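You operate a simulated robot arm through the tools that you are given. There is no shell and no other tool.

You are at the controls of a simulated robot arm. One attempt, no reset.

JOB
Fit the green segment and the grey guide block, and lock both.
Fine: segment on the hub, grey star knob loosened before and tightened after; block on the track, then push the green pull pin down.

The check looks at the end state, three seconds after you hand in, the way a careful person would. Anything else that was tipped, shoved, dropped, spilled or broken makes it a failure.

ROBOT AND FRAMES
A 7-joint arm with a two-finger parallel gripper, fixed in place. Base frame: the origin is at the foot of the arm, x ahead of it, y to its left, z up; the work surface is at about z = 0.86. Units: m, degrees, N and s.
Its first joint turns from -149.0 to 149.0 degrees. Payload 3.43 kg.
The TCP is the grasp point between the finger pads, 0.03 m short of the fingertips. In the tool frame z runs along the fingers and y along their closing line. Largest opening 0.094 m; finger width 0.028, thickness 0.01; the body of the gripper, 0.05 by 0.096 m, starts 0.055 m behind the TCP.
Orientation is that of the tool frame in the base frame, as a unit quaternion [x, y, z, w]. With the fingers straight down and closing along the base's y, the tool's x points along the base's -x, its y along +y and its z along -z.

CONTROLS
- The arm moves only by the tool servo_tool. Its argument "steps" is a list of rows, each a list of 6 numbers: the shift along the base's x, y, z in units of 250 mm (1.0 is 250 mm), then the turn, a rotation vector about the base's x, y, z in units of 45 degrees (1.0 is 45 degrees). In form: [[dx, dy, dz, rx, ry, rz], ...]. A call has 1 to 20 rows; each row is the pose to reach, as a shift and turn from the pose commanded when the call began. "claw" is the gripper command, from -1 (fully open) to 1 (shut), values between in proportion, set as the call begins (left out, the last holds). A call with a number of a shift or a turn outside -1 to 1 is refused whole. Each row takes 0.2 s and may step no farther than 0.05 m and 8.6 degrees from the row before; otherwise, or with a gripper value out of range, the whole call is refused. Where a pose cannot be reached the arm comes as near as it can. A force on the tool above 40 N (or 10 N above the force at the start of the call, whichever is more), or a blocked arm, ends the call early, and 0.2 s more pass. The fingers move at their own pace (about 0.045 m/s each) and stop on an object; they squeeze with about 39 N. The grip force told is the motor's: it shows also when the fingers shut on nothing. Time passes only in rows, and 0.2 s behind the last, so rows that repeat a pose let the fingers close. The reply holds the time, the measured pose of the TCP, the force on the tool along the base axes, the opening and the grip force, in the units named above and with some noise, with the torque about the TCP (base axes, N m) and any sound that the robot's microphone picked up.
- Cameras (640 x 400 px; columns grow to the right, rows downward): "scene" is fixed at [0.0498, -0.65, 1.4214]; the picture's right is [-0.36, -0.93, 0.00], its down [-0.54, 0.21, -0.82] and it looks along [0.76, -0.30, -0.58] (base axes); focal length 309 px, centre (320, 200). "wrist" rides on the gripper at [0.076, 0.014, -0.102] in the tool frame; the picture's right is [-0.18, 0.98, 0.00], its down [-0.75, -0.14, -0.64] and it looks along [-0.63, -0.12, 0.77] (tool axes); focal length 243 px, centre (320, 200). There is no depth. A picture from a camera that has moved, and an enlarged one, comes with that camera's place and axes in the base frame and with its lens.
- capture(camera): a new picture of that camera. It takes no simulated time.
- close_up(camera, box): a new picture of the part [left, top, right, bottom] of that camera's present view, enlarged. It takes no simulated time.
- sign_off(): hands the job in; it is judged then, once.

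Nothing tells you positions but the pictures and the camera data. Unless the task says otherwise, let go and move clear before handing in.

The tools are called as a command line: name --pt "numbers of a row" for each row, then --argument value for the rest, lists and objects as JSON in quotes. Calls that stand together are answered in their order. servo_tool: Moves the arm, as the interface text tells. Its arguments: {"type":"object","properties":{"steps":{"type":"array","items":{"type":"array","items":{"type":"number"}}},"claw":{"type":"number"}},"required":["steps"]} The other tools are called the same way: capture (camera) takes a picture; close_up (camera, box) takes an enlarged picture of a part of a camera's view; sign_off () hands the job in.

At the start:

```text
clock: 0.0
tcp_pos: [0.585, -0.7963, 1.1618]
tool_rot: [0.0, 1.0, 0.0, 0.001]
ft_force: [0.3, -0.7, 0.2]
moment: [-0.02, -0.03, 0.04]
gripper_width: 0.094
grasp_force: 0.0
```

scene: 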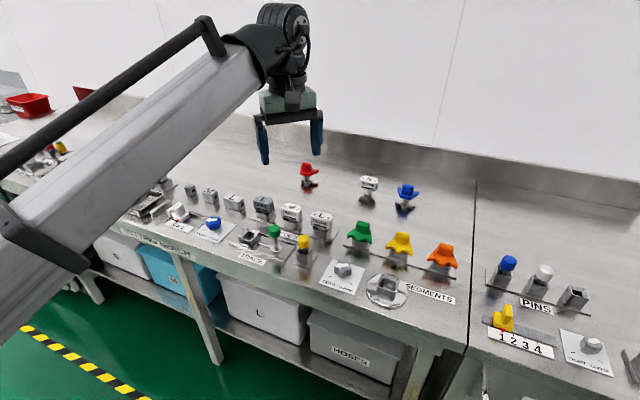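
wrist: 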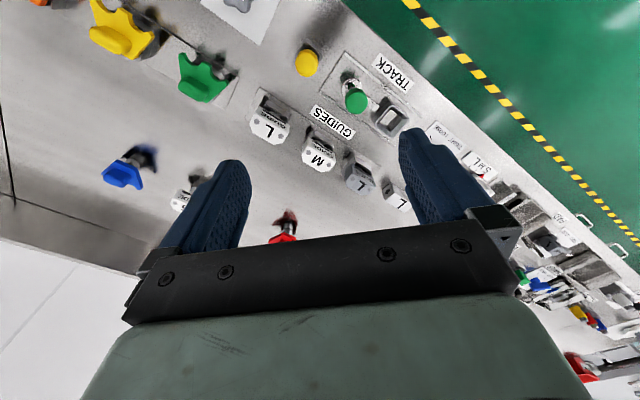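

I see a bench with a track, guide blocks, a row of segments, a hub and pins. I'll enlarge the areas of interest before I plan anything.

close_up --camera "scene" --box '[160, 170, 320, 270]'

close_up --camera "scene" --box '[310, 210, 470, 310]'

close_up --camera "scene" --box '[470, 240, 630, 390]'

close_up --camera "wrist" --box '[240, 0, 480, 220]'

close_up --camera "scene" --box '[280, 140, 440, 240]'

```text
4.00 times, centred on (240, 220) of scene
camera zoom: at [0.0498, -0.65, 1.4214], right [-0.36, -0.93, 0.0], down [-0.54, 0.21, -0.82], along [0.76, -0.3, -0.58], focal length 1236 px, centre (640, 120)
```

zoom: 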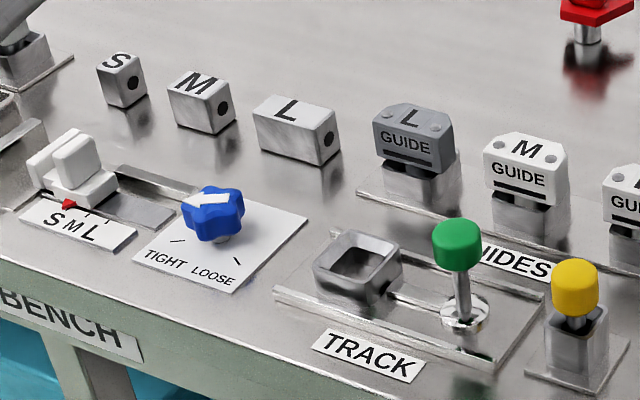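

```text
4.00 times, centred on (390, 260) of scene
camera zoom: at [0.0498, -0.65, 1.4214], right [-0.36, -0.93, 0.0], down [-0.54, 0.21, -0.82], along [0.76, -0.3, -0.58], focal length 1236 px, centre (40, -40)
```

zoom: 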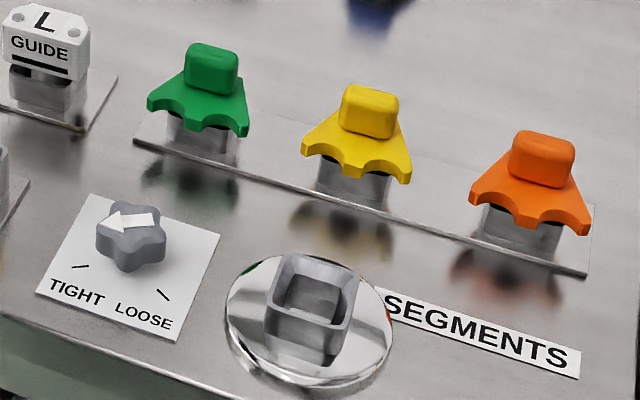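

```text
2.67 times, centred on (550, 315) of scene
camera zoom: at [0.0498, -0.65, 1.4214], right [-0.36, -0.93, 0.0], down [-0.54, 0.21, -0.82], along [0.76, -0.3, -0.58], focal length 824 px, centre (-293, -107)
```

zoom: 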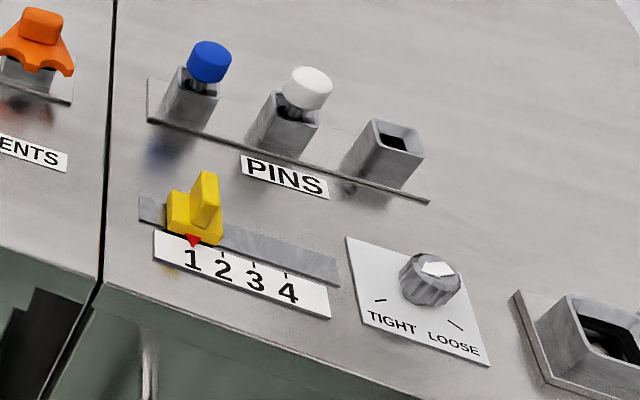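

```text
1.82 times, centred on (360, 110) of wrist
camera zoom: at [0.5079, -0.7814, 1.2646], right [0.18, 0.98, 0.0], down [0.75, -0.14, 0.64], along [0.63, -0.12, -0.77], focal length 441 px, centre (247, 364)
```

zoom: 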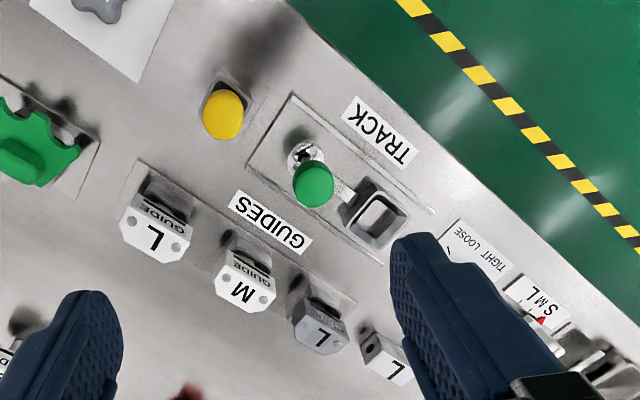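

```text
4.00 times, centred on (360, 190) of scene
camera zoom: at [0.0498, -0.65, 1.4214], right [-0.36, -0.93, 0.0], down [-0.54, 0.21, -0.82], along [0.76, -0.3, -0.58], focal length 1236 px, centre (160, 240)
```

zoom: 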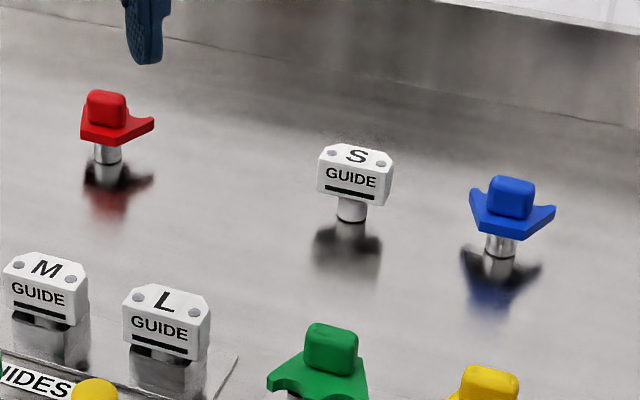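

The grey star knob sits beside the hub, and the grey "L" guide is at the left of the guide row. The bench rows run about 45° to the base axes, so I'll turn the tool to line up with them and look again.

servo_tool --pt "0 0 0 0 0 -0.18" --pt "0 0 0 0 0 -0.36" --pt "0 0 0 0 0 -0.54" --pt "0 0 0 0 0 -0.72" --pt "0 0 0 0 0 -0.919" --pt "0 0 0 0 0 -0.919" --claw -1

capture --camera "wrist"

capture --camera "scene"

```text
refused: row 5 steps farther than a row can; nothing moved
```

```text
taken
camera wrist: at [0.5079, -0.7814, 1.2646], right [0.18, 0.98, 0.0], down [0.75, -0.14, 0.64], along [0.63, -0.12, -0.77], focal length 243 px, centre (320, 200)
```

wrist: 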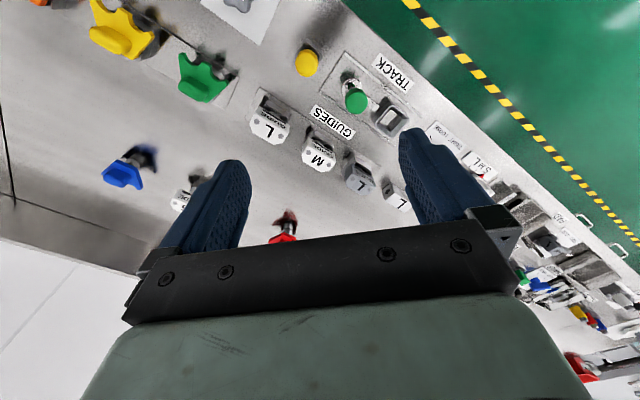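

```text
taken
```

scene: 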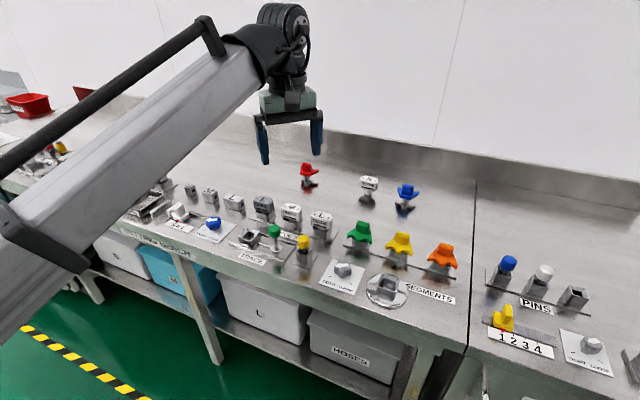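

The last row's turn was too large, so nothing moved. I'll send the same rotation again in smaller increments.

servo_tool --pt "0 0 0 0 0 -0.16" --pt "0 0 0 0 0 -0.32" --pt "0 0 0 0 0 -0.48" --pt "0 0 0 0 0 -0.64" --pt "0 0 0 0 0 -0.8" --pt "0 0 0 0 0 -0.919" --pt "0 0 0 0 0 -0.919" --claw -1

capture --camera "wrist"

capture --camera "scene"

```text
clock: 1.6
tcp_pos: [0.587, -0.7964, 1.1621]
tool_rot: [0.354, 0.935, 0.001, 0.0]
ft_force: [-0.1, 0.2, -0.6]
moment: [0.02, 0.0, 0.02]
gripper_width: 0.0941
grasp_force: 0.1
```

```text
taken
camera wrist: at [0.537, -0.7353, 1.264], right [0.79, 0.61, 0.0], down [0.47, -0.6, 0.64], along [0.39, -0.51, -0.77], focal length 243 px, centre (320, 200)
```

wrist: 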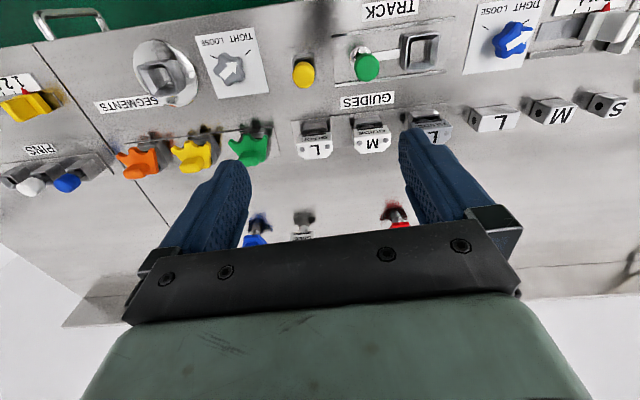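

```text
taken
```

scene: 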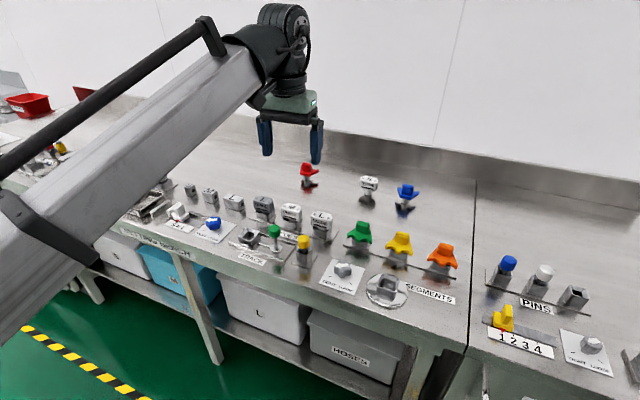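

The view is nearly square to the bench now. I'll zoom in on the hub, segments, track and guides to measure their positions.

close_up --camera "wrist" --box '[110, 30, 290, 180]'

close_up --camera "wrist" --box '[280, 0, 460, 165]'

```text
2.67 times, centred on (200, 105) of wrist
camera zoom: at [0.537, -0.7353, 1.264], right [0.79, 0.61, 0.0], down [0.47, -0.6, 0.64], along [0.39, -0.51, -0.77], focal length 647 px, centre (640, 453)
```

zoom: 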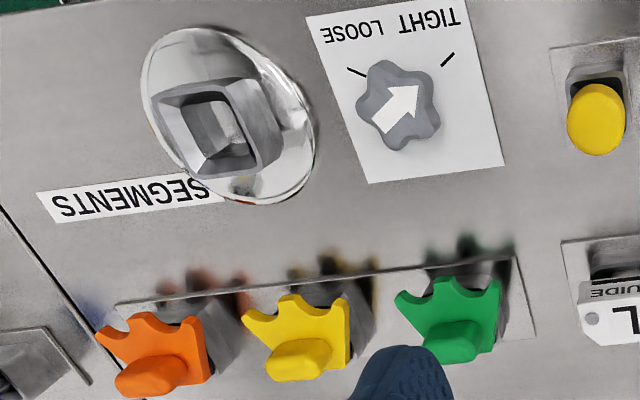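

```text
2.42 times, centred on (370, 82) of wrist
camera zoom: at [0.537, -0.7353, 1.264], right [0.79, 0.61, 0.0], down [0.47, -0.6, 0.64], along [0.39, -0.51, -0.77], focal length 588 px, centre (199, 485)
```

zoom: 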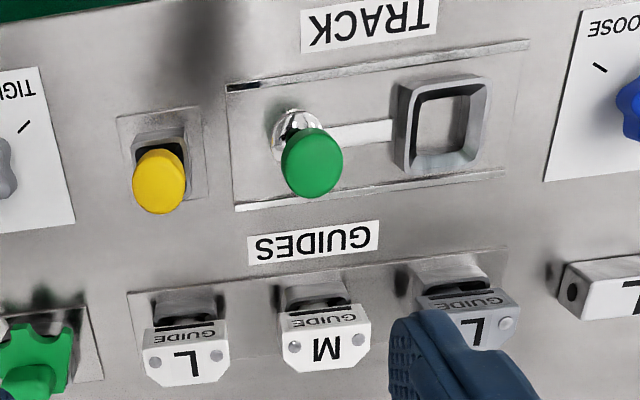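

The knob arrow points to TIGHT, so loosening it means turning it counter-clockwise. The green segment looks to be near (0.57, -0.96), about 1.1 m out, so I'll test the reach with a careful move at height.

servo_tool --pt "0 -0.13 0 0 0 0" --pt "-0.02 -0.26 0 0 0 0" --pt "-0.04 -0.39 -0.1 0 0 0" --pt "-0.06 -0.52 -0.2 0 0 0" --pt "-0.06 -0.66 -0.3 0 0 0" --pt "-0.06 -0.66 -0.3 0 0 0"

capture --camera "wrist"

capture --camera "scene"

```text
clock: 3.0
tcp_pos: [0.5692, -0.9645, 1.0901]
tool_rot: [0.353, 0.936, -0.001, 0.0]
ft_force: [-0.8, -0.4, 0.4]
moment: [0.02, 0.0, -0.01]
gripper_width: 0.0941
grasp_force: 0.0
```

```text
taken
camera wrist: at [0.5209, -0.9033, 1.1914], right [0.79, 0.62, 0.0], down [0.47, -0.6, 0.64], along [0.4, -0.51, -0.77], focal length 243 px, centre (320, 200)
```

wrist: 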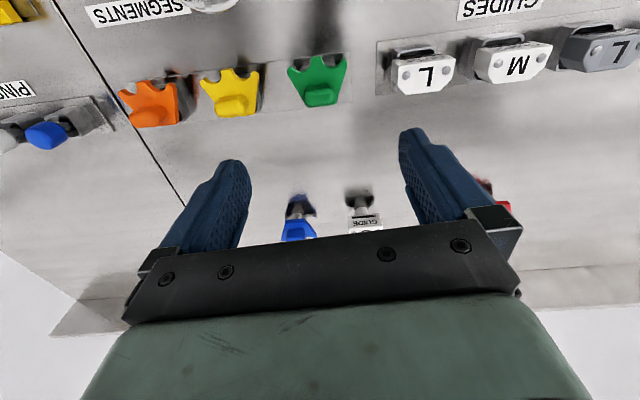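

```text
taken
```

scene: 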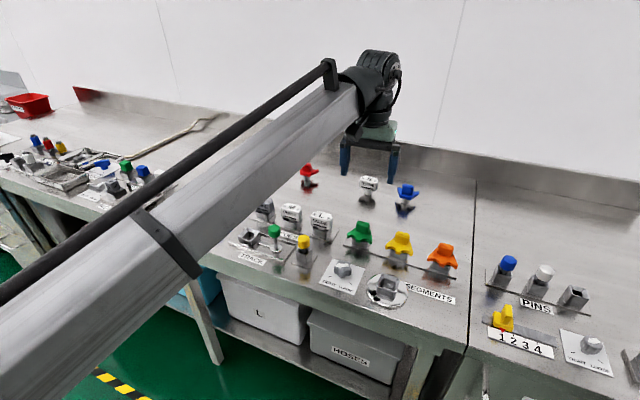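

The arm reaches this far with the tool straight down, and the green handle is almost directly under the TCP. I'll zoom in to get its exact position, size and orientation.

close_up --camera "wrist" --box '[270, 40, 370, 120]'

close_up --camera "scene" --box '[335, 210, 400, 260]'

close_up --camera "scene" --box '[360, 260, 420, 315]'

close_up --camera "scene" --box '[310, 250, 380, 305]'

close_up --camera "scene" --box '[225, 190, 315, 270]'

```text
5.00 times, centred on (320, 80) of wrist
camera zoom: at [0.5209, -0.9033, 1.1914], right [0.79, 0.62, 0.0], down [0.47, -0.6, 0.64], along [0.4, -0.51, -0.77], focal length 1213 px, centre (320, 800)
```

zoom: 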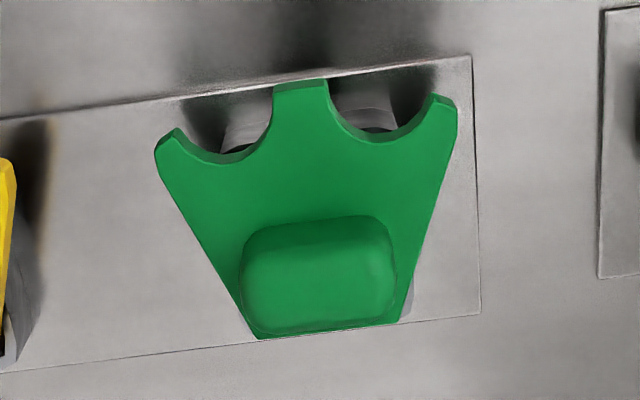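

```text
8.00 times, centred on (368, 235) of scene
camera zoom: at [0.0498, -0.65, 1.4214], right [-0.36, -0.93, 0.0], down [-0.54, 0.21, -0.82], along [0.76, -0.3, -0.58], focal length 2473 px, centre (-60, -80)
```

zoom: 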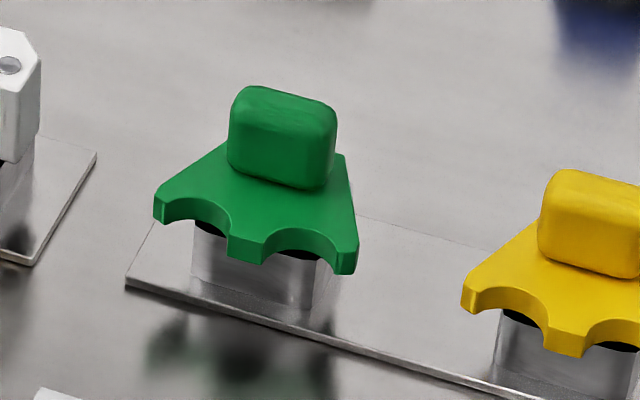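

```text
7.27 times, centred on (390, 288) of scene
camera zoom: at [0.0498, -0.65, 1.4214], right [-0.36, -0.93, 0.0], down [-0.54, 0.21, -0.82], along [0.76, -0.3, -0.58], focal length 2248 px, centre (-189, -436)
```

zoom: 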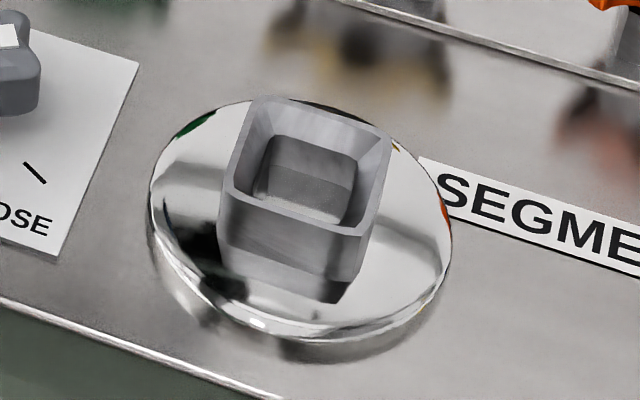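

```text
7.27 times, centred on (345, 278) of scene
camera zoom: at [0.0498, -0.65, 1.4214], right [-0.36, -0.93, 0.0], down [-0.54, 0.21, -0.82], along [0.76, -0.3, -0.58], focal length 2248 px, centre (138, -364)
```

zoom: 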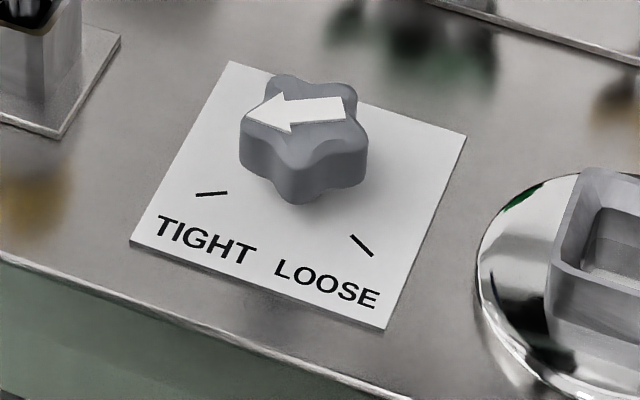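

```text
5.00 times, centred on (270, 230) of scene
camera zoom: at [0.0498, -0.65, 1.4214], right [-0.36, -0.93, 0.0], down [-0.54, 0.21, -0.82], along [0.76, -0.3, -0.58], focal length 1545 px, centre (570, 50)
```

zoom: 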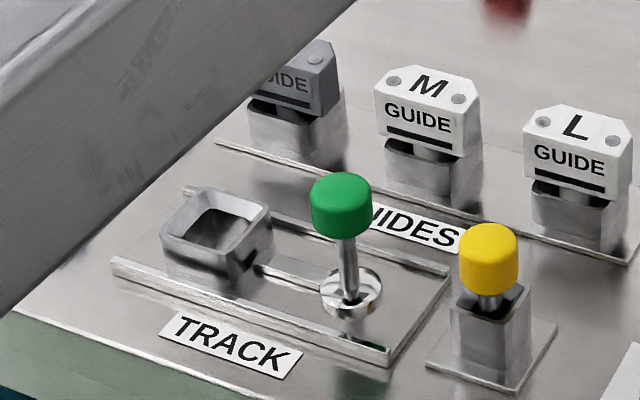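

The bench axes lie at 45°: the row direction is (0.707, 0.707) and outward is (0.707, -0.707). I take the green handle to be near (0.568, -0.964), the knob near (0.486, -0.874) and the hub near (0.409, -0.945). Next I'll look straight down on the knob and hub.

servo_tool --pt "-0.1 0.1 0 0 0 -0.04" --pt "-0.22 0.22 -0.05 0 0 -0.078" --pt "-0.336 0.349 -0.1 0 0 -0.078" --pt "-0.336 0.349 -0.147 0 0 -0.078" --pt "-0.336 0.349 -0.147 0 0 -0.078" --pt "-0.336 0.349 -0.147 0 0 -0.078"

capture --camera "wrist"

close_up --camera "wrist" --box '[250, 20, 410, 120]'

close_up --camera "wrist" --box '[90, 20, 250, 120]'

```text
clock: 4.4
tcp_pos: [0.4849, -0.8789, 1.0523]
tool_rot: [0.382, 0.924, 0.0, 0.001]
ft_force: [-0.2, -0.7, -0.1]
moment: [0.02, 0.03, 0.0]
gripper_width: 0.0938
grasp_force: 0.0
```

```text
taken
camera wrist: at [0.4409, -0.8138, 1.1542], right [0.82, 0.57, 0.0], down [0.43, -0.63, 0.64], along [0.36, -0.53, -0.77], focal length 243 px, centre (320, 200)
```

wrist: 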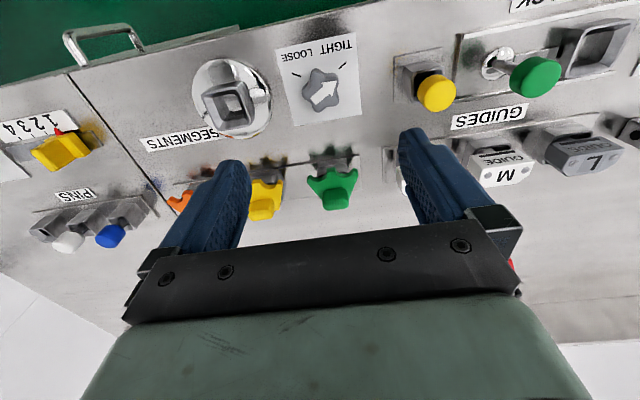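

```text
4.00 times, centred on (330, 70) of wrist
camera zoom: at [0.4409, -0.8138, 1.1542], right [0.82, 0.57, 0.0], down [0.43, -0.63, 0.64], along [0.36, -0.53, -0.77], focal length 970 px, centre (280, 720)
```

zoom: 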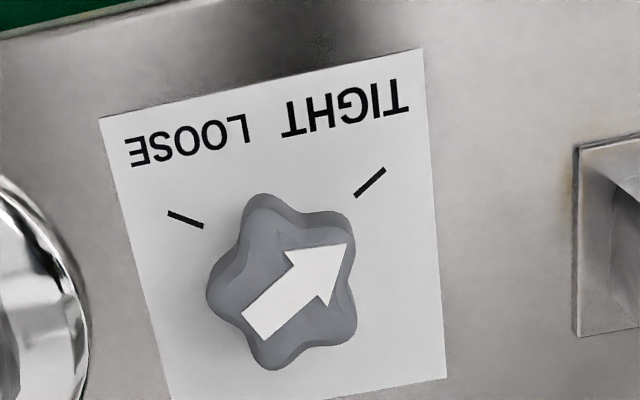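

```text
4.00 times, centred on (170, 70) of wrist
camera zoom: at [0.4409, -0.8138, 1.1542], right [0.82, 0.57, 0.0], down [0.43, -0.63, 0.64], along [0.36, -0.53, -0.77], focal length 970 px, centre (920, 720)
```

zoom: 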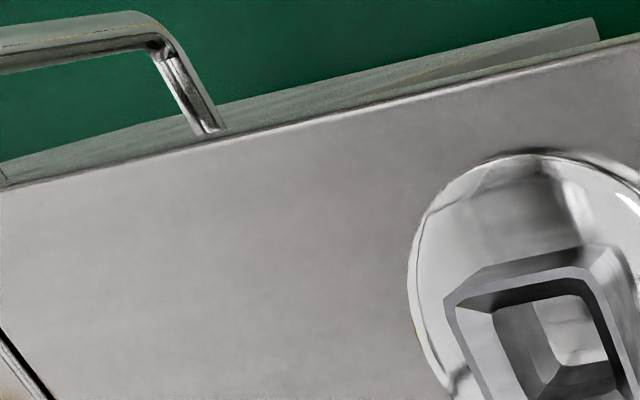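

The arrow sits on the TIGHT mark at about 31° in the bench frame, and LOOSE is at about 150°, so the knob needs roughly +120°. I'll check that the wrist can turn to -77° up here, which would give me one continuous turn.

servo_tool --pt "0 0 0 0 0 -0.16" --pt "0 0 0 0 0 -0.32" --pt "0 0 0 0 0 -0.48" --pt "0 0 0 0 0 -0.64" --pt "0 0 0 0 0 -0.8" --pt "0 0 0 0 0 -0.858" --pt "0 0 0 0 0 -0.858"

servo_tool --pt "0 0 0 0 0 -0.16" --pt "0 0 0 0 0 -0.32" --pt "0 0 0 0 0 -0.48" --pt "0 0 0 0 0 -0.64" --pt "0 0 0 0 0 -0.8" --pt "0 0 0 0 0 -0.858" --pt "0 0 0 0 0 -0.858"

capture --camera "wrist"

capture --camera "scene"

```text
clock: 6.0
tcp_pos: [0.4863, -0.8745, 1.0508]
tool_rot: [0.667, 0.745, 0.0, -0.001]
ft_force: [-0.3, -0.1, -0.2]
moment: [0.0, 0.02, 0.0]
gripper_width: 0.094
grasp_force: 0.0
```

```text
clock: 7.6
tcp_pos: [0.4851, -0.8726, 1.0507]
tool_rot: [0.875, 0.484, 0.0, 0.0]
ft_force: [-0.2, -0.3, -0.5]
moment: [0.0, 0.0, 0.04]
gripper_width: 0.0938
grasp_force: 0.1
```

```text
taken
camera wrist: at [0.5365, -0.8163, 1.1523], right [0.73, -0.68, 0.0], down [-0.52, -0.56, 0.64], along [-0.44, -0.47, -0.77], focal length 243 px, centre (320, 200)
```

wrist: 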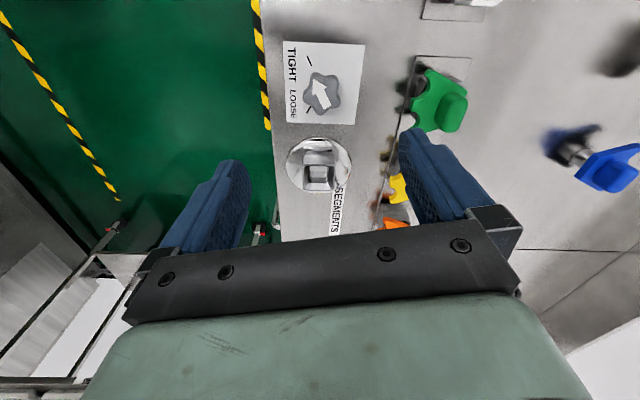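

```text
taken
```

scene: 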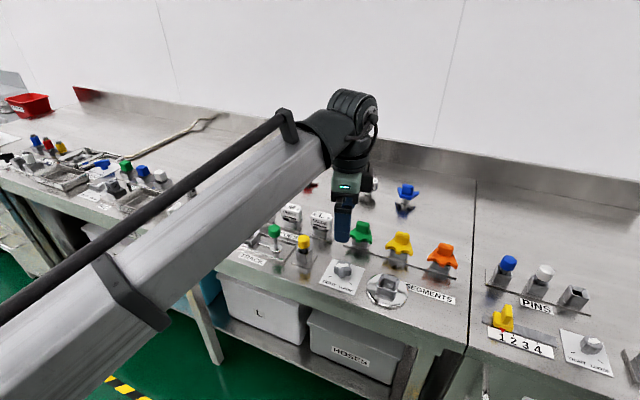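

The wrist reaches -77° without trouble and settles accurately. The hub is in clear view, so I'll zoom on it and the knob for better fixes.

close_up --camera "wrist" --box '[270, 120, 370, 200]'

close_up --camera "wrist" --box '[270, 40, 370, 120]'

```text
5.00 times, centred on (320, 160) of wrist
camera zoom: at [0.5365, -0.8163, 1.1523], right [0.73, -0.68, 0.0], down [-0.52, -0.56, 0.64], along [-0.44, -0.47, -0.77], focal length 1213 px, centre (320, 400)
```

zoom: 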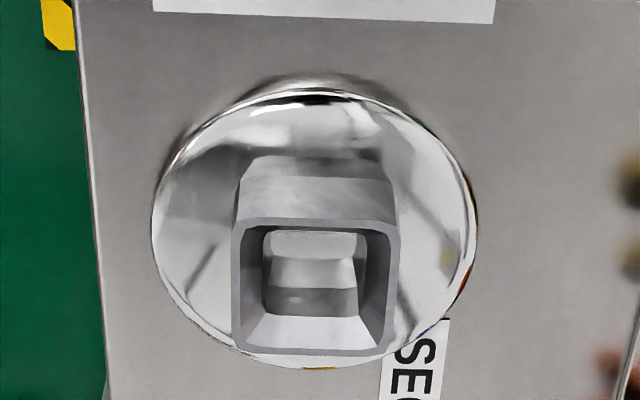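

```text
5.00 times, centred on (320, 80) of wrist
camera zoom: at [0.5365, -0.8163, 1.1523], right [0.73, -0.68, 0.0], down [-0.52, -0.56, 0.64], along [-0.44, -0.47, -0.77], focal length 1213 px, centre (320, 800)
```

zoom: 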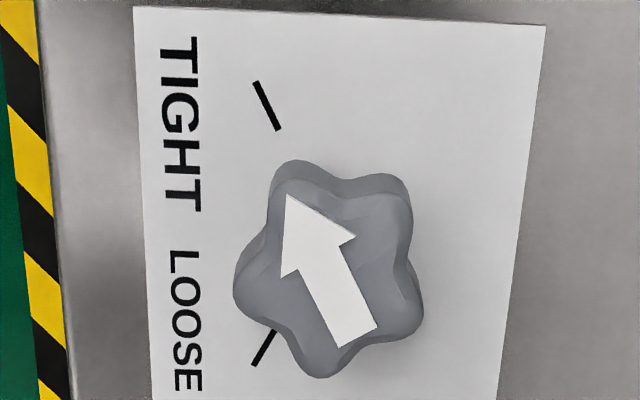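

The hub rim is at about (0.411, -0.951, 0.885), and the knob centre at (0.4865, -0.8745) with its top near 0.89. With the fingers partly open on a lobe-and-valley line, I'll lower onto the knob.

servo_tool --pt "0.002 -0.003 -0.15 0 0 0" --pt "0.002 -0.003 -0.3 0 0 0" --pt "0.002 -0.003 -0.4 0 0 0" --pt "0.002 -0.003 -0.46 0 0 0" --pt "0.002 -0.003 -0.48 0 0 0" --pt "0.002 -0.003 -0.48 0 0 0" --claw -0.28

capture --camera "wrist"

close_up --camera "scene" --box '[290, 220, 410, 300]'

```text
clock: 9.0
tcp_pos: [0.4878, -0.875, 0.9309]
tool_rot: [0.875, 0.483, 0.0, -0.001]
ft_force: [0.1, 0.1, 0.2]
moment: [0.0, -0.02, -0.02]
gripper_width: 0.0604
grasp_force: 0.0
```

```text
taken
camera wrist: at [0.539, -0.8185, 1.0333], right [0.73, -0.68, 0.0], down [-0.52, -0.56, 0.64], along [-0.44, -0.47, -0.77], focal length 243 px, centre (320, 200)
```

wrist: 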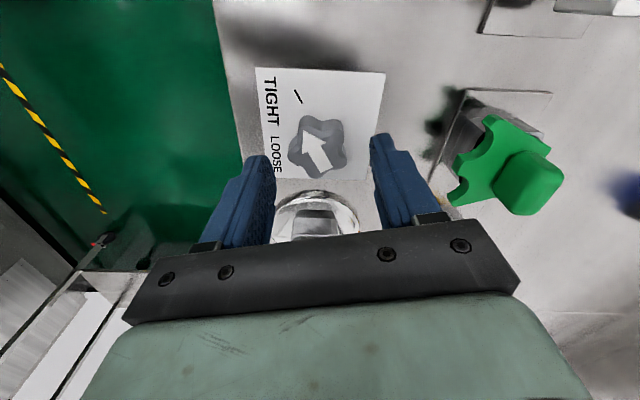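

```text
5.00 times, centred on (350, 260) of scene
camera zoom: at [0.0498, -0.65, 1.4214], right [-0.36, -0.93, 0.0], down [-0.54, 0.21, -0.82], along [0.76, -0.3, -0.58], focal length 1545 px, centre (170, -100)
```

zoom: 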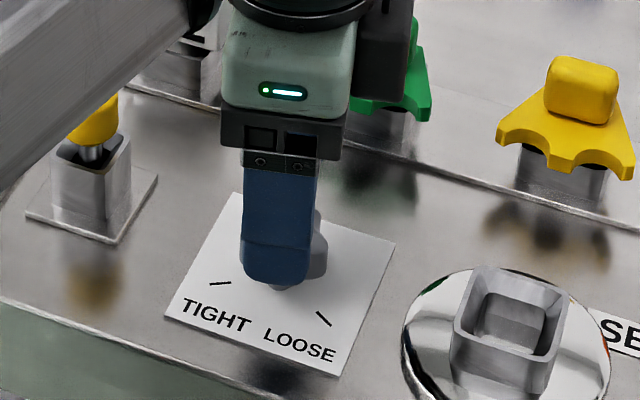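

The fingers straddle the knob evenly. I'll lower the last 30 mm and then close.

servo_tool --pt "0 0 -0.06 0 0 0" --pt "0 0 -0.1 0 0 0" --pt "0 0 -0.12 0 0 0" --pt "0 0 -0.12 0 0 0" --pt "0 0 -0.12 0 0 0"

servo_tool --pt "0 0 0 0 0 0" --pt "0 0 0 0 0 0" --pt "0 0 0 0 0 0" --pt "0 0 0 0 0 0" --pt "0 0 0 0 0 0" --claw 1

capture --camera "wrist"

close_up --camera "scene" --box '[290, 220, 410, 300]'

```text
clock: 10.2
tcp_pos: [0.4859, -0.8751, 0.9009]
tool_rot: [0.875, 0.484, 0.0, -0.001]
ft_force: [0.2, 0.9, -0.4]
moment: [-0.01, -0.01, 0.01]
gripper_width: 0.06
grasp_force: 0.1
```

```text
clock: 11.4
tcp_pos: [0.4865, -0.8755, 0.9015]
tool_rot: [0.875, 0.484, 0.0, 0.0]
ft_force: [3.6, -3.3, 0.4]
moment: [-0.05, -0.09, 0.0]
gripper_width: 0.0382
grasp_force: 44.6
```

```text
taken
camera wrist: at [0.5379, -0.8181, 1.0031], right [0.73, -0.68, 0.0], down [-0.52, -0.56, 0.64], along [-0.44, -0.47, -0.77], focal length 243 px, centre (320, 200)
```

wrist: 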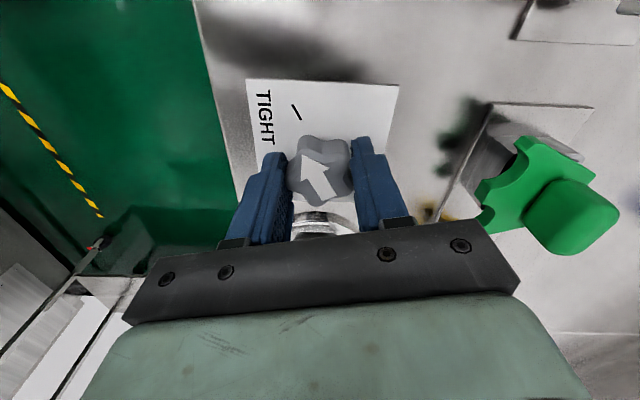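

```text
5.00 times, centred on (350, 260) of scene
camera zoom: at [0.0498, -0.65, 1.4214], right [-0.36, -0.93, 0.0], down [-0.54, 0.21, -0.82], along [0.76, -0.3, -0.58], focal length 1545 px, centre (170, -100)
```

zoom: 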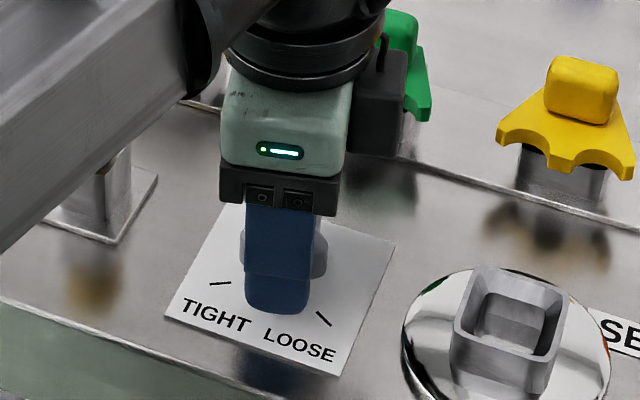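

The knob is gripped at 38 mm width. I'll start turning it counter-clockwise and watch the torque.

servo_tool --pt "0 0 0 0 0 0.15" --pt "0 0 0 0 0 0.3" --pt "0 0 0 0 0 0.45" --pt "0 0 0 0 0 0.6" --pt "0 0 0 0 0 0.75" --pt "0 0 0 0 0 0.9" --pt "0 0 0 0 0 0.9"

capture --camera "wrist"

capture --camera "scene"

```text
clock: 13.0
tcp_pos: [0.4866, -0.8748, 0.9021]
tool_rot: [0.653, 0.757, -0.001, 0.001]
ft_force: [3.1, -16.8, 20.5]
moment: [0.82, 0.02, 0.01]
gripper_width: 0.0384
grasp_force: 44.9
```

```text
taken
camera wrist: at [0.4881, -0.7973, 1.0028], right [1.0, -0.04, 0.0], down [-0.03, -0.76, 0.64], along [-0.02, -0.64, -0.77], focal length 243 px, centre (320, 200)
```

wrist: 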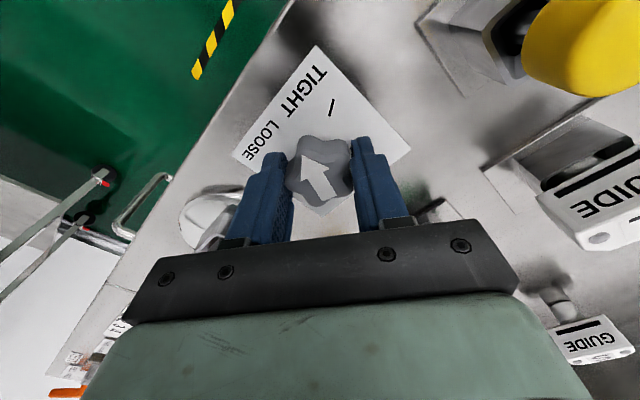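

```text
taken
```

scene: 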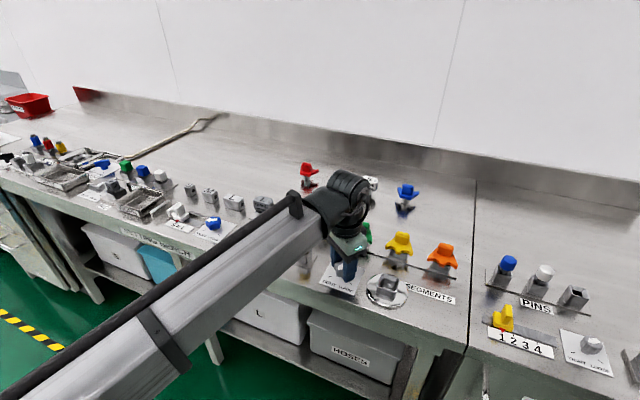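

The knob is turning with the gripper, but there is about 20 N upward and some sideways load. I'll look closer to rule out a collision before going on.

close_up --camera "scene" --box '[290, 170, 410, 310]'

servo_tool --pt "0 0 0 0 0 0" --pt "0 0 0 0 0 0"

```text
2.86 times, centred on (350, 240) of scene
camera zoom: at [0.0498, -0.65, 1.4214], right [-0.36, -0.93, 0.0], down [-0.54, 0.21, -0.82], along [0.76, -0.3, -0.58], focal length 883 px, centre (234, 86)
```

zoom: 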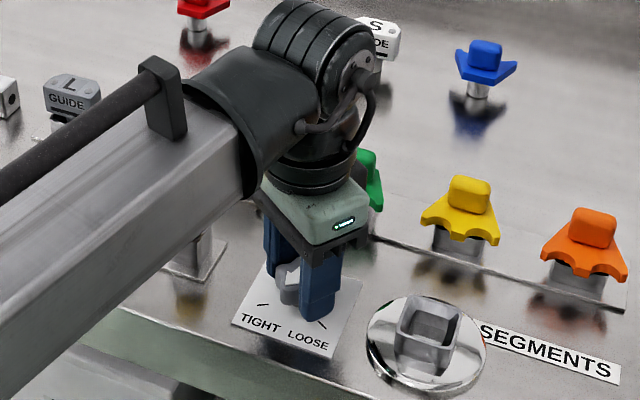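

```text
clock: 13.6
tcp_pos: [0.4869, -0.8749, 0.8998]
tool_rot: [0.653, 0.758, -0.001, 0.001]
ft_force: [3.9, -20.9, 27.3]
moment: [0.27, 0.34, 0.01]
gripper_width: 0.0382
grasp_force: 45.1
```

Nothing is touching the gripper body, so the load probably comes from a small grasp offset or the knob rising on its thread. I'll release, see where the knob sits now, and regrip to clear the strain.

servo_tool --pt "0 0 0 0 0 0" --pt "0 0 0 0 0 0" --pt "0 0 0 0 0 0" --claw -0.1

close_up --camera "wrist" --box '[240, 100, 400, 240]'

```text
clock: 14.4
tcp_pos: [0.487, -0.8731, 0.8984]
tool_rot: [0.654, 0.756, 0.001, 0.0]
ft_force: [0.6, 1.1, -0.5]
moment: [-0.01, 0.0, -0.02]
gripper_width: 0.0514
grasp_force: 0.1
```

```text
2.86 times, centred on (320, 170) of wrist
camera zoom: at [0.4885, -0.7965, 1.0016], right [1.0, -0.04, 0.0], down [-0.03, -0.77, 0.64], along [-0.02, -0.64, -0.77], focal length 693 px, centre (320, 286)
```

zoom: 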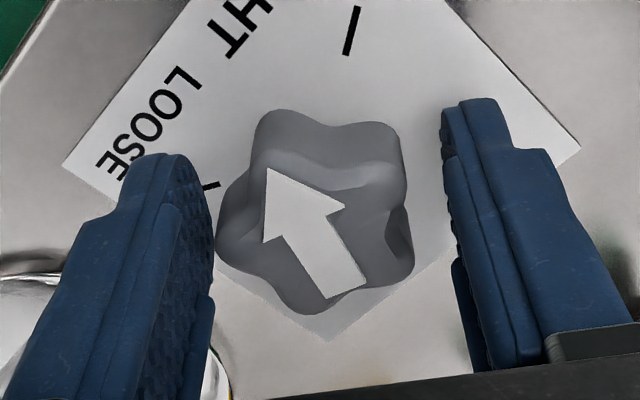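

The forces went to zero on release, so it was only grasp strain, and the knob kept its new angle. I'll regrip slightly higher and keep turning.

servo_tool --pt "0 -0.004 0.006 0 0 0" --pt "0 -0.004 0.006 0 0 0" --pt "0 -0.004 0.006 0 0 0" --pt "0 -0.004 0.006 0 0 0" --claw 1

servo_tool --pt "0 0 0.001 0 0 0.15" --pt "0 0 0.002 0 0 0.3" --pt "0 0 0.003 0 0 0.45" --pt "0 0 0.004 0 0 0.6" --pt "0 0 0.005 0 0 0.75" --pt "0 0 0.006 0 0 0.9" --pt "0 0 0.006 0 0 0.9"

close_up --camera "wrist" --box '[220, 20, 420, 240]'

```text
clock: 15.4
tcp_pos: [0.4863, -0.874, 0.8999]
tool_rot: [0.653, 0.757, 0.0, -0.001]
ft_force: [-10.7, 7.2, -15.5]
moment: [-0.51, -0.38, 0.02]
gripper_width: 0.0388
grasp_force: 44.1
```

```text
clock: 17.0
tcp_pos: [0.4876, -0.8759, 0.9014]
tool_rot: [0.35, 0.937, 0.001, -0.001]
ft_force: [-10.9, 6.7, -28.3]
moment: [0.18, 0.28, 0.02]
gripper_width: 0.0387
grasp_force: 45.0
```

```text
1.82 times, centred on (320, 130) of wrist
camera zoom: at [0.4373, -0.8148, 1.0046], right [0.78, 0.62, 0.0], down [0.48, -0.6, 0.64], along [0.4, -0.5, -0.77], focal length 441 px, centre (320, 327)
```

zoom: 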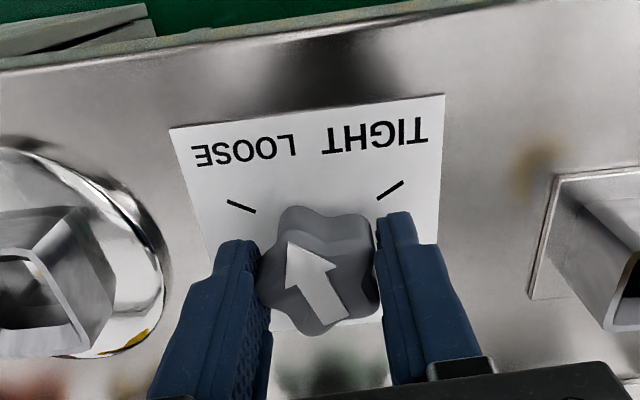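

This time the load is downward, so the knob does not rise and my extra lift caused it. I'll take that lift back out while finishing the turn, with about 38° left.

servo_tool --pt "0 0 -0.005 0 0 0.15" --pt "0 0 -0.008 0 0 0.3" --pt "0 0 -0.008 0 0 0.45" --pt "0 0 -0.008 0 0 0.6" --pt "0 0 -0.008 0 0 0.75" --pt "0 0 -0.008 0 0 0.87" --pt "0 0 -0.008 0 0 0.87" --pt "0 0 -0.008 0 0 0.87"

close_up --camera "wrist" --box '[220, 20, 420, 240]'

capture --camera "scene"

```text
clock: 18.8
tcp_pos: [0.487, -0.8754, 0.9005]
tool_rot: [0.016, 1.0, 0.0, 0.0]
ft_force: [6.5, 1.8, 5.6]
moment: [0.2, 0.77, 0.0]
gripper_width: 0.0385
grasp_force: 44.9
```

```text
1.82 times, centred on (320, 130) of wrist
camera zoom: at [0.4096, -0.8584, 1.0044], right [0.22, 0.98, 0.0], down [0.75, -0.16, 0.64], along [0.63, -0.14, -0.77], focal length 441 px, centre (320, 327)
```

zoom: 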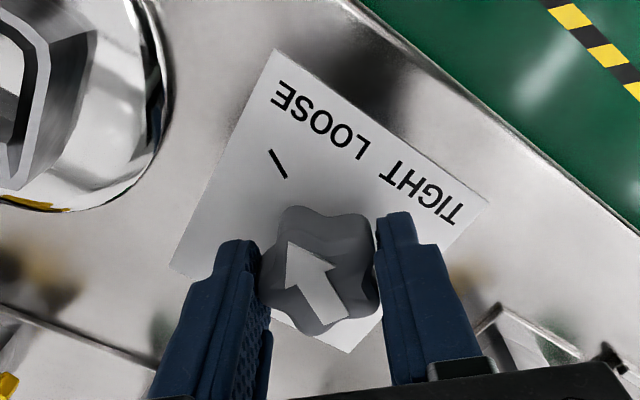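

```text
taken
```

scene: 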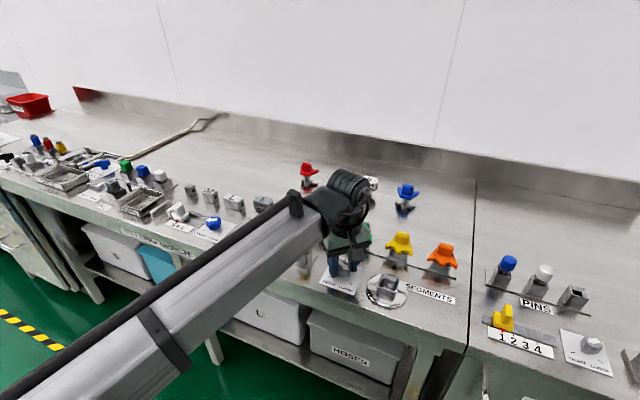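

The knob has turned about 120° and the arrow points at LOOSE. I'll release, rise straight up, and check it.

servo_tool --pt "0 0 0 0 0 0" --pt "0 0 0 0 0 0" --pt "0 0 0 0 0 0" --pt "0 0 0.1 0 0 0" --pt "0 0 0.25 0 0 0" --pt "0 0 0.4 0 0 0" --pt "0 0 0.55 0 0 0" --pt "0 0 0.6 0 0 0" --pt "0 0 0.6 0 0 -0.16" --pt "0 0 0.6 0 0 -0.32" --pt "0 0 0.6 0 0 -0.48" --pt "0 0 0.6 0 0 -0.64" --pt "0 0 0.6 0 0 -0.8" --pt "0 0 0.6 0 0 -0.96" --pt "0 0 0.6 0 0 -0.96" --claw -0.28

close_up --camera "wrist" --box '[250, 20, 410, 120]'

capture --camera "wrist"

```text
clock: 22.0
tcp_pos: [0.4863, -0.875, 1.0523]
tool_rot: [0.384, 0.923, 0.0, 0.0]
ft_force: [-0.3, 0.1, -0.5]
moment: [0.01, 0.06, 0.04]
gripper_width: 0.0603
grasp_force: 0.0
```

```text
4.00 times, centred on (330, 70) of wrist
camera zoom: at [0.4419, -0.8108, 1.1542], right [0.83, 0.56, 0.0], down [0.43, -0.63, 0.64], along [0.36, -0.53, -0.77], focal length 970 px, centre (280, 720)
```

zoom: 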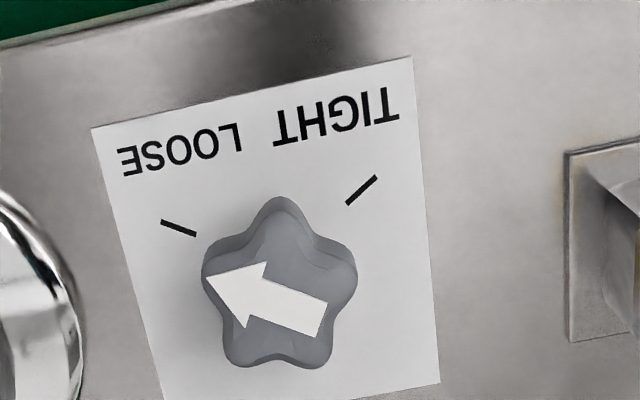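

```text
taken
camera wrist: at [0.4419, -0.8108, 1.1542], right [0.83, 0.56, 0.0], down [0.43, -0.63, 0.64], along [0.36, -0.53, -0.77], focal length 243 px, centre (320, 200)
```

wrist: 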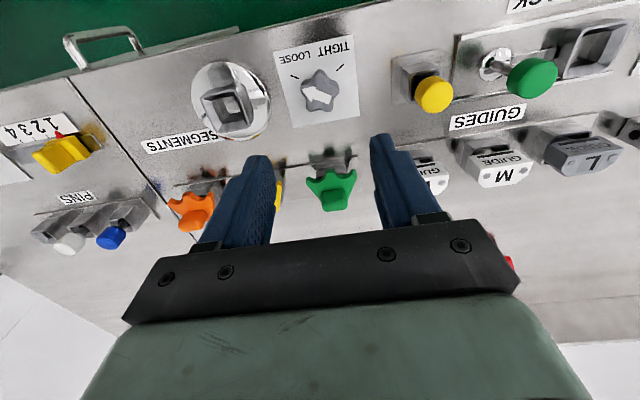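

The arrow is now on LOOSE. Next I'll pick up the green segment, starting with another look at it from here.

close_up --camera "wrist" --box '[280, 140, 380, 220]'

close_up --camera "wrist" --box '[180, 50, 280, 150]'

```text
5.00 times, centred on (330, 180) of wrist
camera zoom: at [0.4419, -0.8108, 1.1542], right [0.83, 0.56, 0.0], down [0.43, -0.63, 0.64], along [0.36, -0.53, -0.77], focal length 1213 px, centre (270, 300)
```

zoom: 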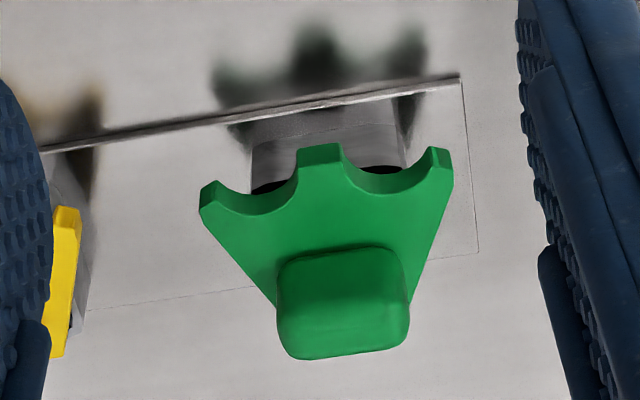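

```text
4.00 times, centred on (230, 100) of wrist
camera zoom: at [0.4419, -0.8108, 1.1542], right [0.83, 0.56, 0.0], down [0.43, -0.63, 0.64], along [0.36, -0.53, -0.77], focal length 970 px, centre (680, 600)
```

zoom: 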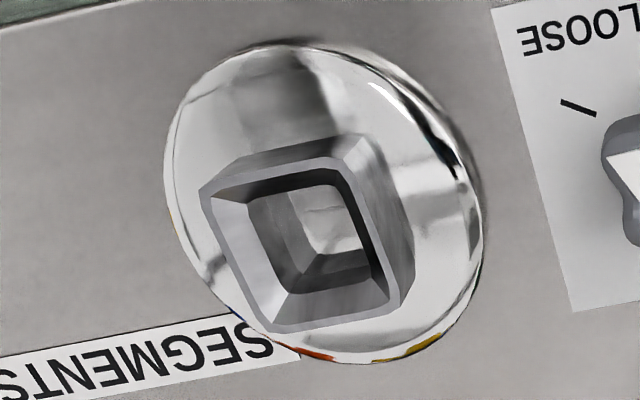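

The handle centre is at about (0.569, -0.964). I'll move above it with the fingers 60 mm apart and check the alignment.

servo_tool --pt "0.11 -0.118 0 0 0 0.003" --pt "0.22 -0.236 0 0 0 0.003" --pt "0.3296 -0.3538 0 0 0 0.003" --pt "0.3296 -0.3538 -0.1 0 0 0.003" --pt "0.3296 -0.3538 -0.2 0 0 0.003" --pt "0.3296 -0.3538 -0.2 0 0 0.003" --pt "0.3296 -0.3538 -0.2 0 0 0.003" --pt "0.3296 -0.3538 -0.2 0 0 0.003"

capture --camera "wrist"

close_up --camera "scene" --box '[320, 180, 420, 270]'

```text
clock: 23.8
tcp_pos: [0.5704, -0.9648, 1.0026]
tool_rot: [0.383, 0.924, 0.0, 0.0]
ft_force: [-0.1, -0.2, -0.4]
moment: [-0.01, 0.0, -0.01]
gripper_width: 0.06
grasp_force: 0.0
```

```text
taken
camera wrist: at [0.5255, -0.9006, 1.1045], right [0.83, 0.56, 0.0], down [0.43, -0.63, 0.64], along [0.36, -0.53, -0.77], focal length 243 px, centre (320, 200)
```

wrist: 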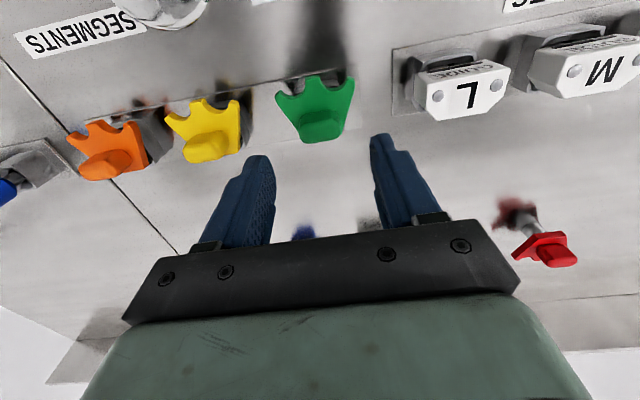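

```text
4.44 times, centred on (370, 225) of scene
camera zoom: at [0.0498, -0.65, 1.4214], right [-0.36, -0.93, 0.0], down [-0.54, 0.21, -0.82], along [0.76, -0.3, -0.58], focal length 1374 px, centre (98, 89)
```

zoom: 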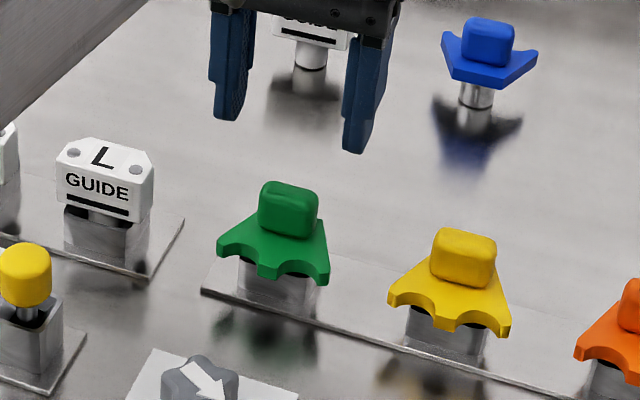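

close_up --camera "wrist" --box '[270, 65, 370, 145]'

```text
5.00 times, centred on (320, 105) of wrist
camera zoom: at [0.5255, -0.9006, 1.1045], right [0.83, 0.56, 0.0], down [0.43, -0.63, 0.64], along [0.36, -0.53, -0.77], focal length 1213 px, centre (320, 675)
```

zoom: 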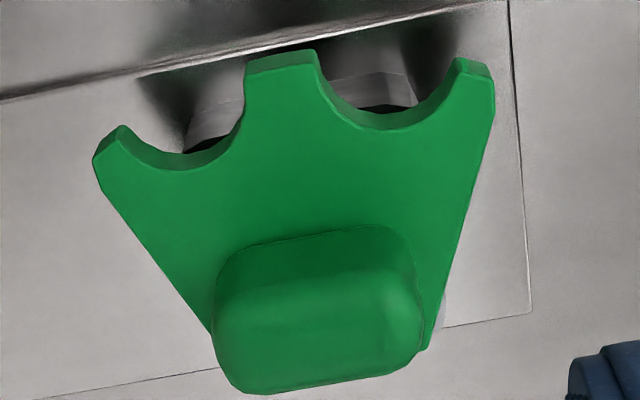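

Alignment is within about 1 mm. I'll lower so the fingertips sit just above the segment's plate and check before closing.

servo_tool --pt "0 -0.002 -0.1 0 0 0" --pt "0 -0.002 -0.2 0 0 0" --pt "0 -0.002 -0.232 0 0 0" --pt "0 -0.002 -0.244 0 0 0" --pt "0 -0.002 -0.244 0 0 0" --pt "0 -0.002 -0.244 0 0 0" --pt "0 -0.002 -0.244 0 0 0"

close_up --camera "wrist" --box '[230, 100, 410, 230]'

close_up --camera "scene" --box '[330, 190, 410, 250]'

```text
clock: 25.4
tcp_pos: [0.5688, -0.9643, 0.9401]
tool_rot: [0.382, 0.924, 0.001, 0.0]
ft_force: [0.5, -0.1, 1.1]
moment: [-0.01, 0.0, 0.02]
gripper_width: 0.0601
grasp_force: 0.0
```

```text
3.08 times, centred on (320, 165) of wrist
camera zoom: at [0.5244, -0.901, 1.043], right [0.83, 0.56, 0.0], down [0.43, -0.63, 0.64], along [0.36, -0.53, -0.77], focal length 746 px, centre (320, 308)
```

zoom: 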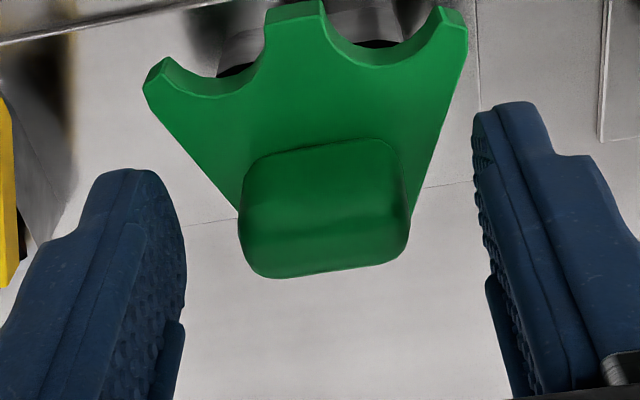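

```text
6.67 times, centred on (370, 220) of scene
camera zoom: at [0.0498, -0.65, 1.4214], right [-0.36, -0.93, 0.0], down [-0.54, 0.21, -0.82], along [0.76, -0.3, -0.58], focal length 2061 px, centre (-13, 67)
```

zoom: 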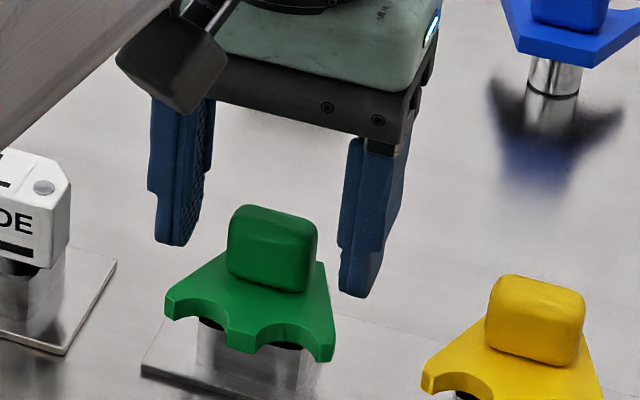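

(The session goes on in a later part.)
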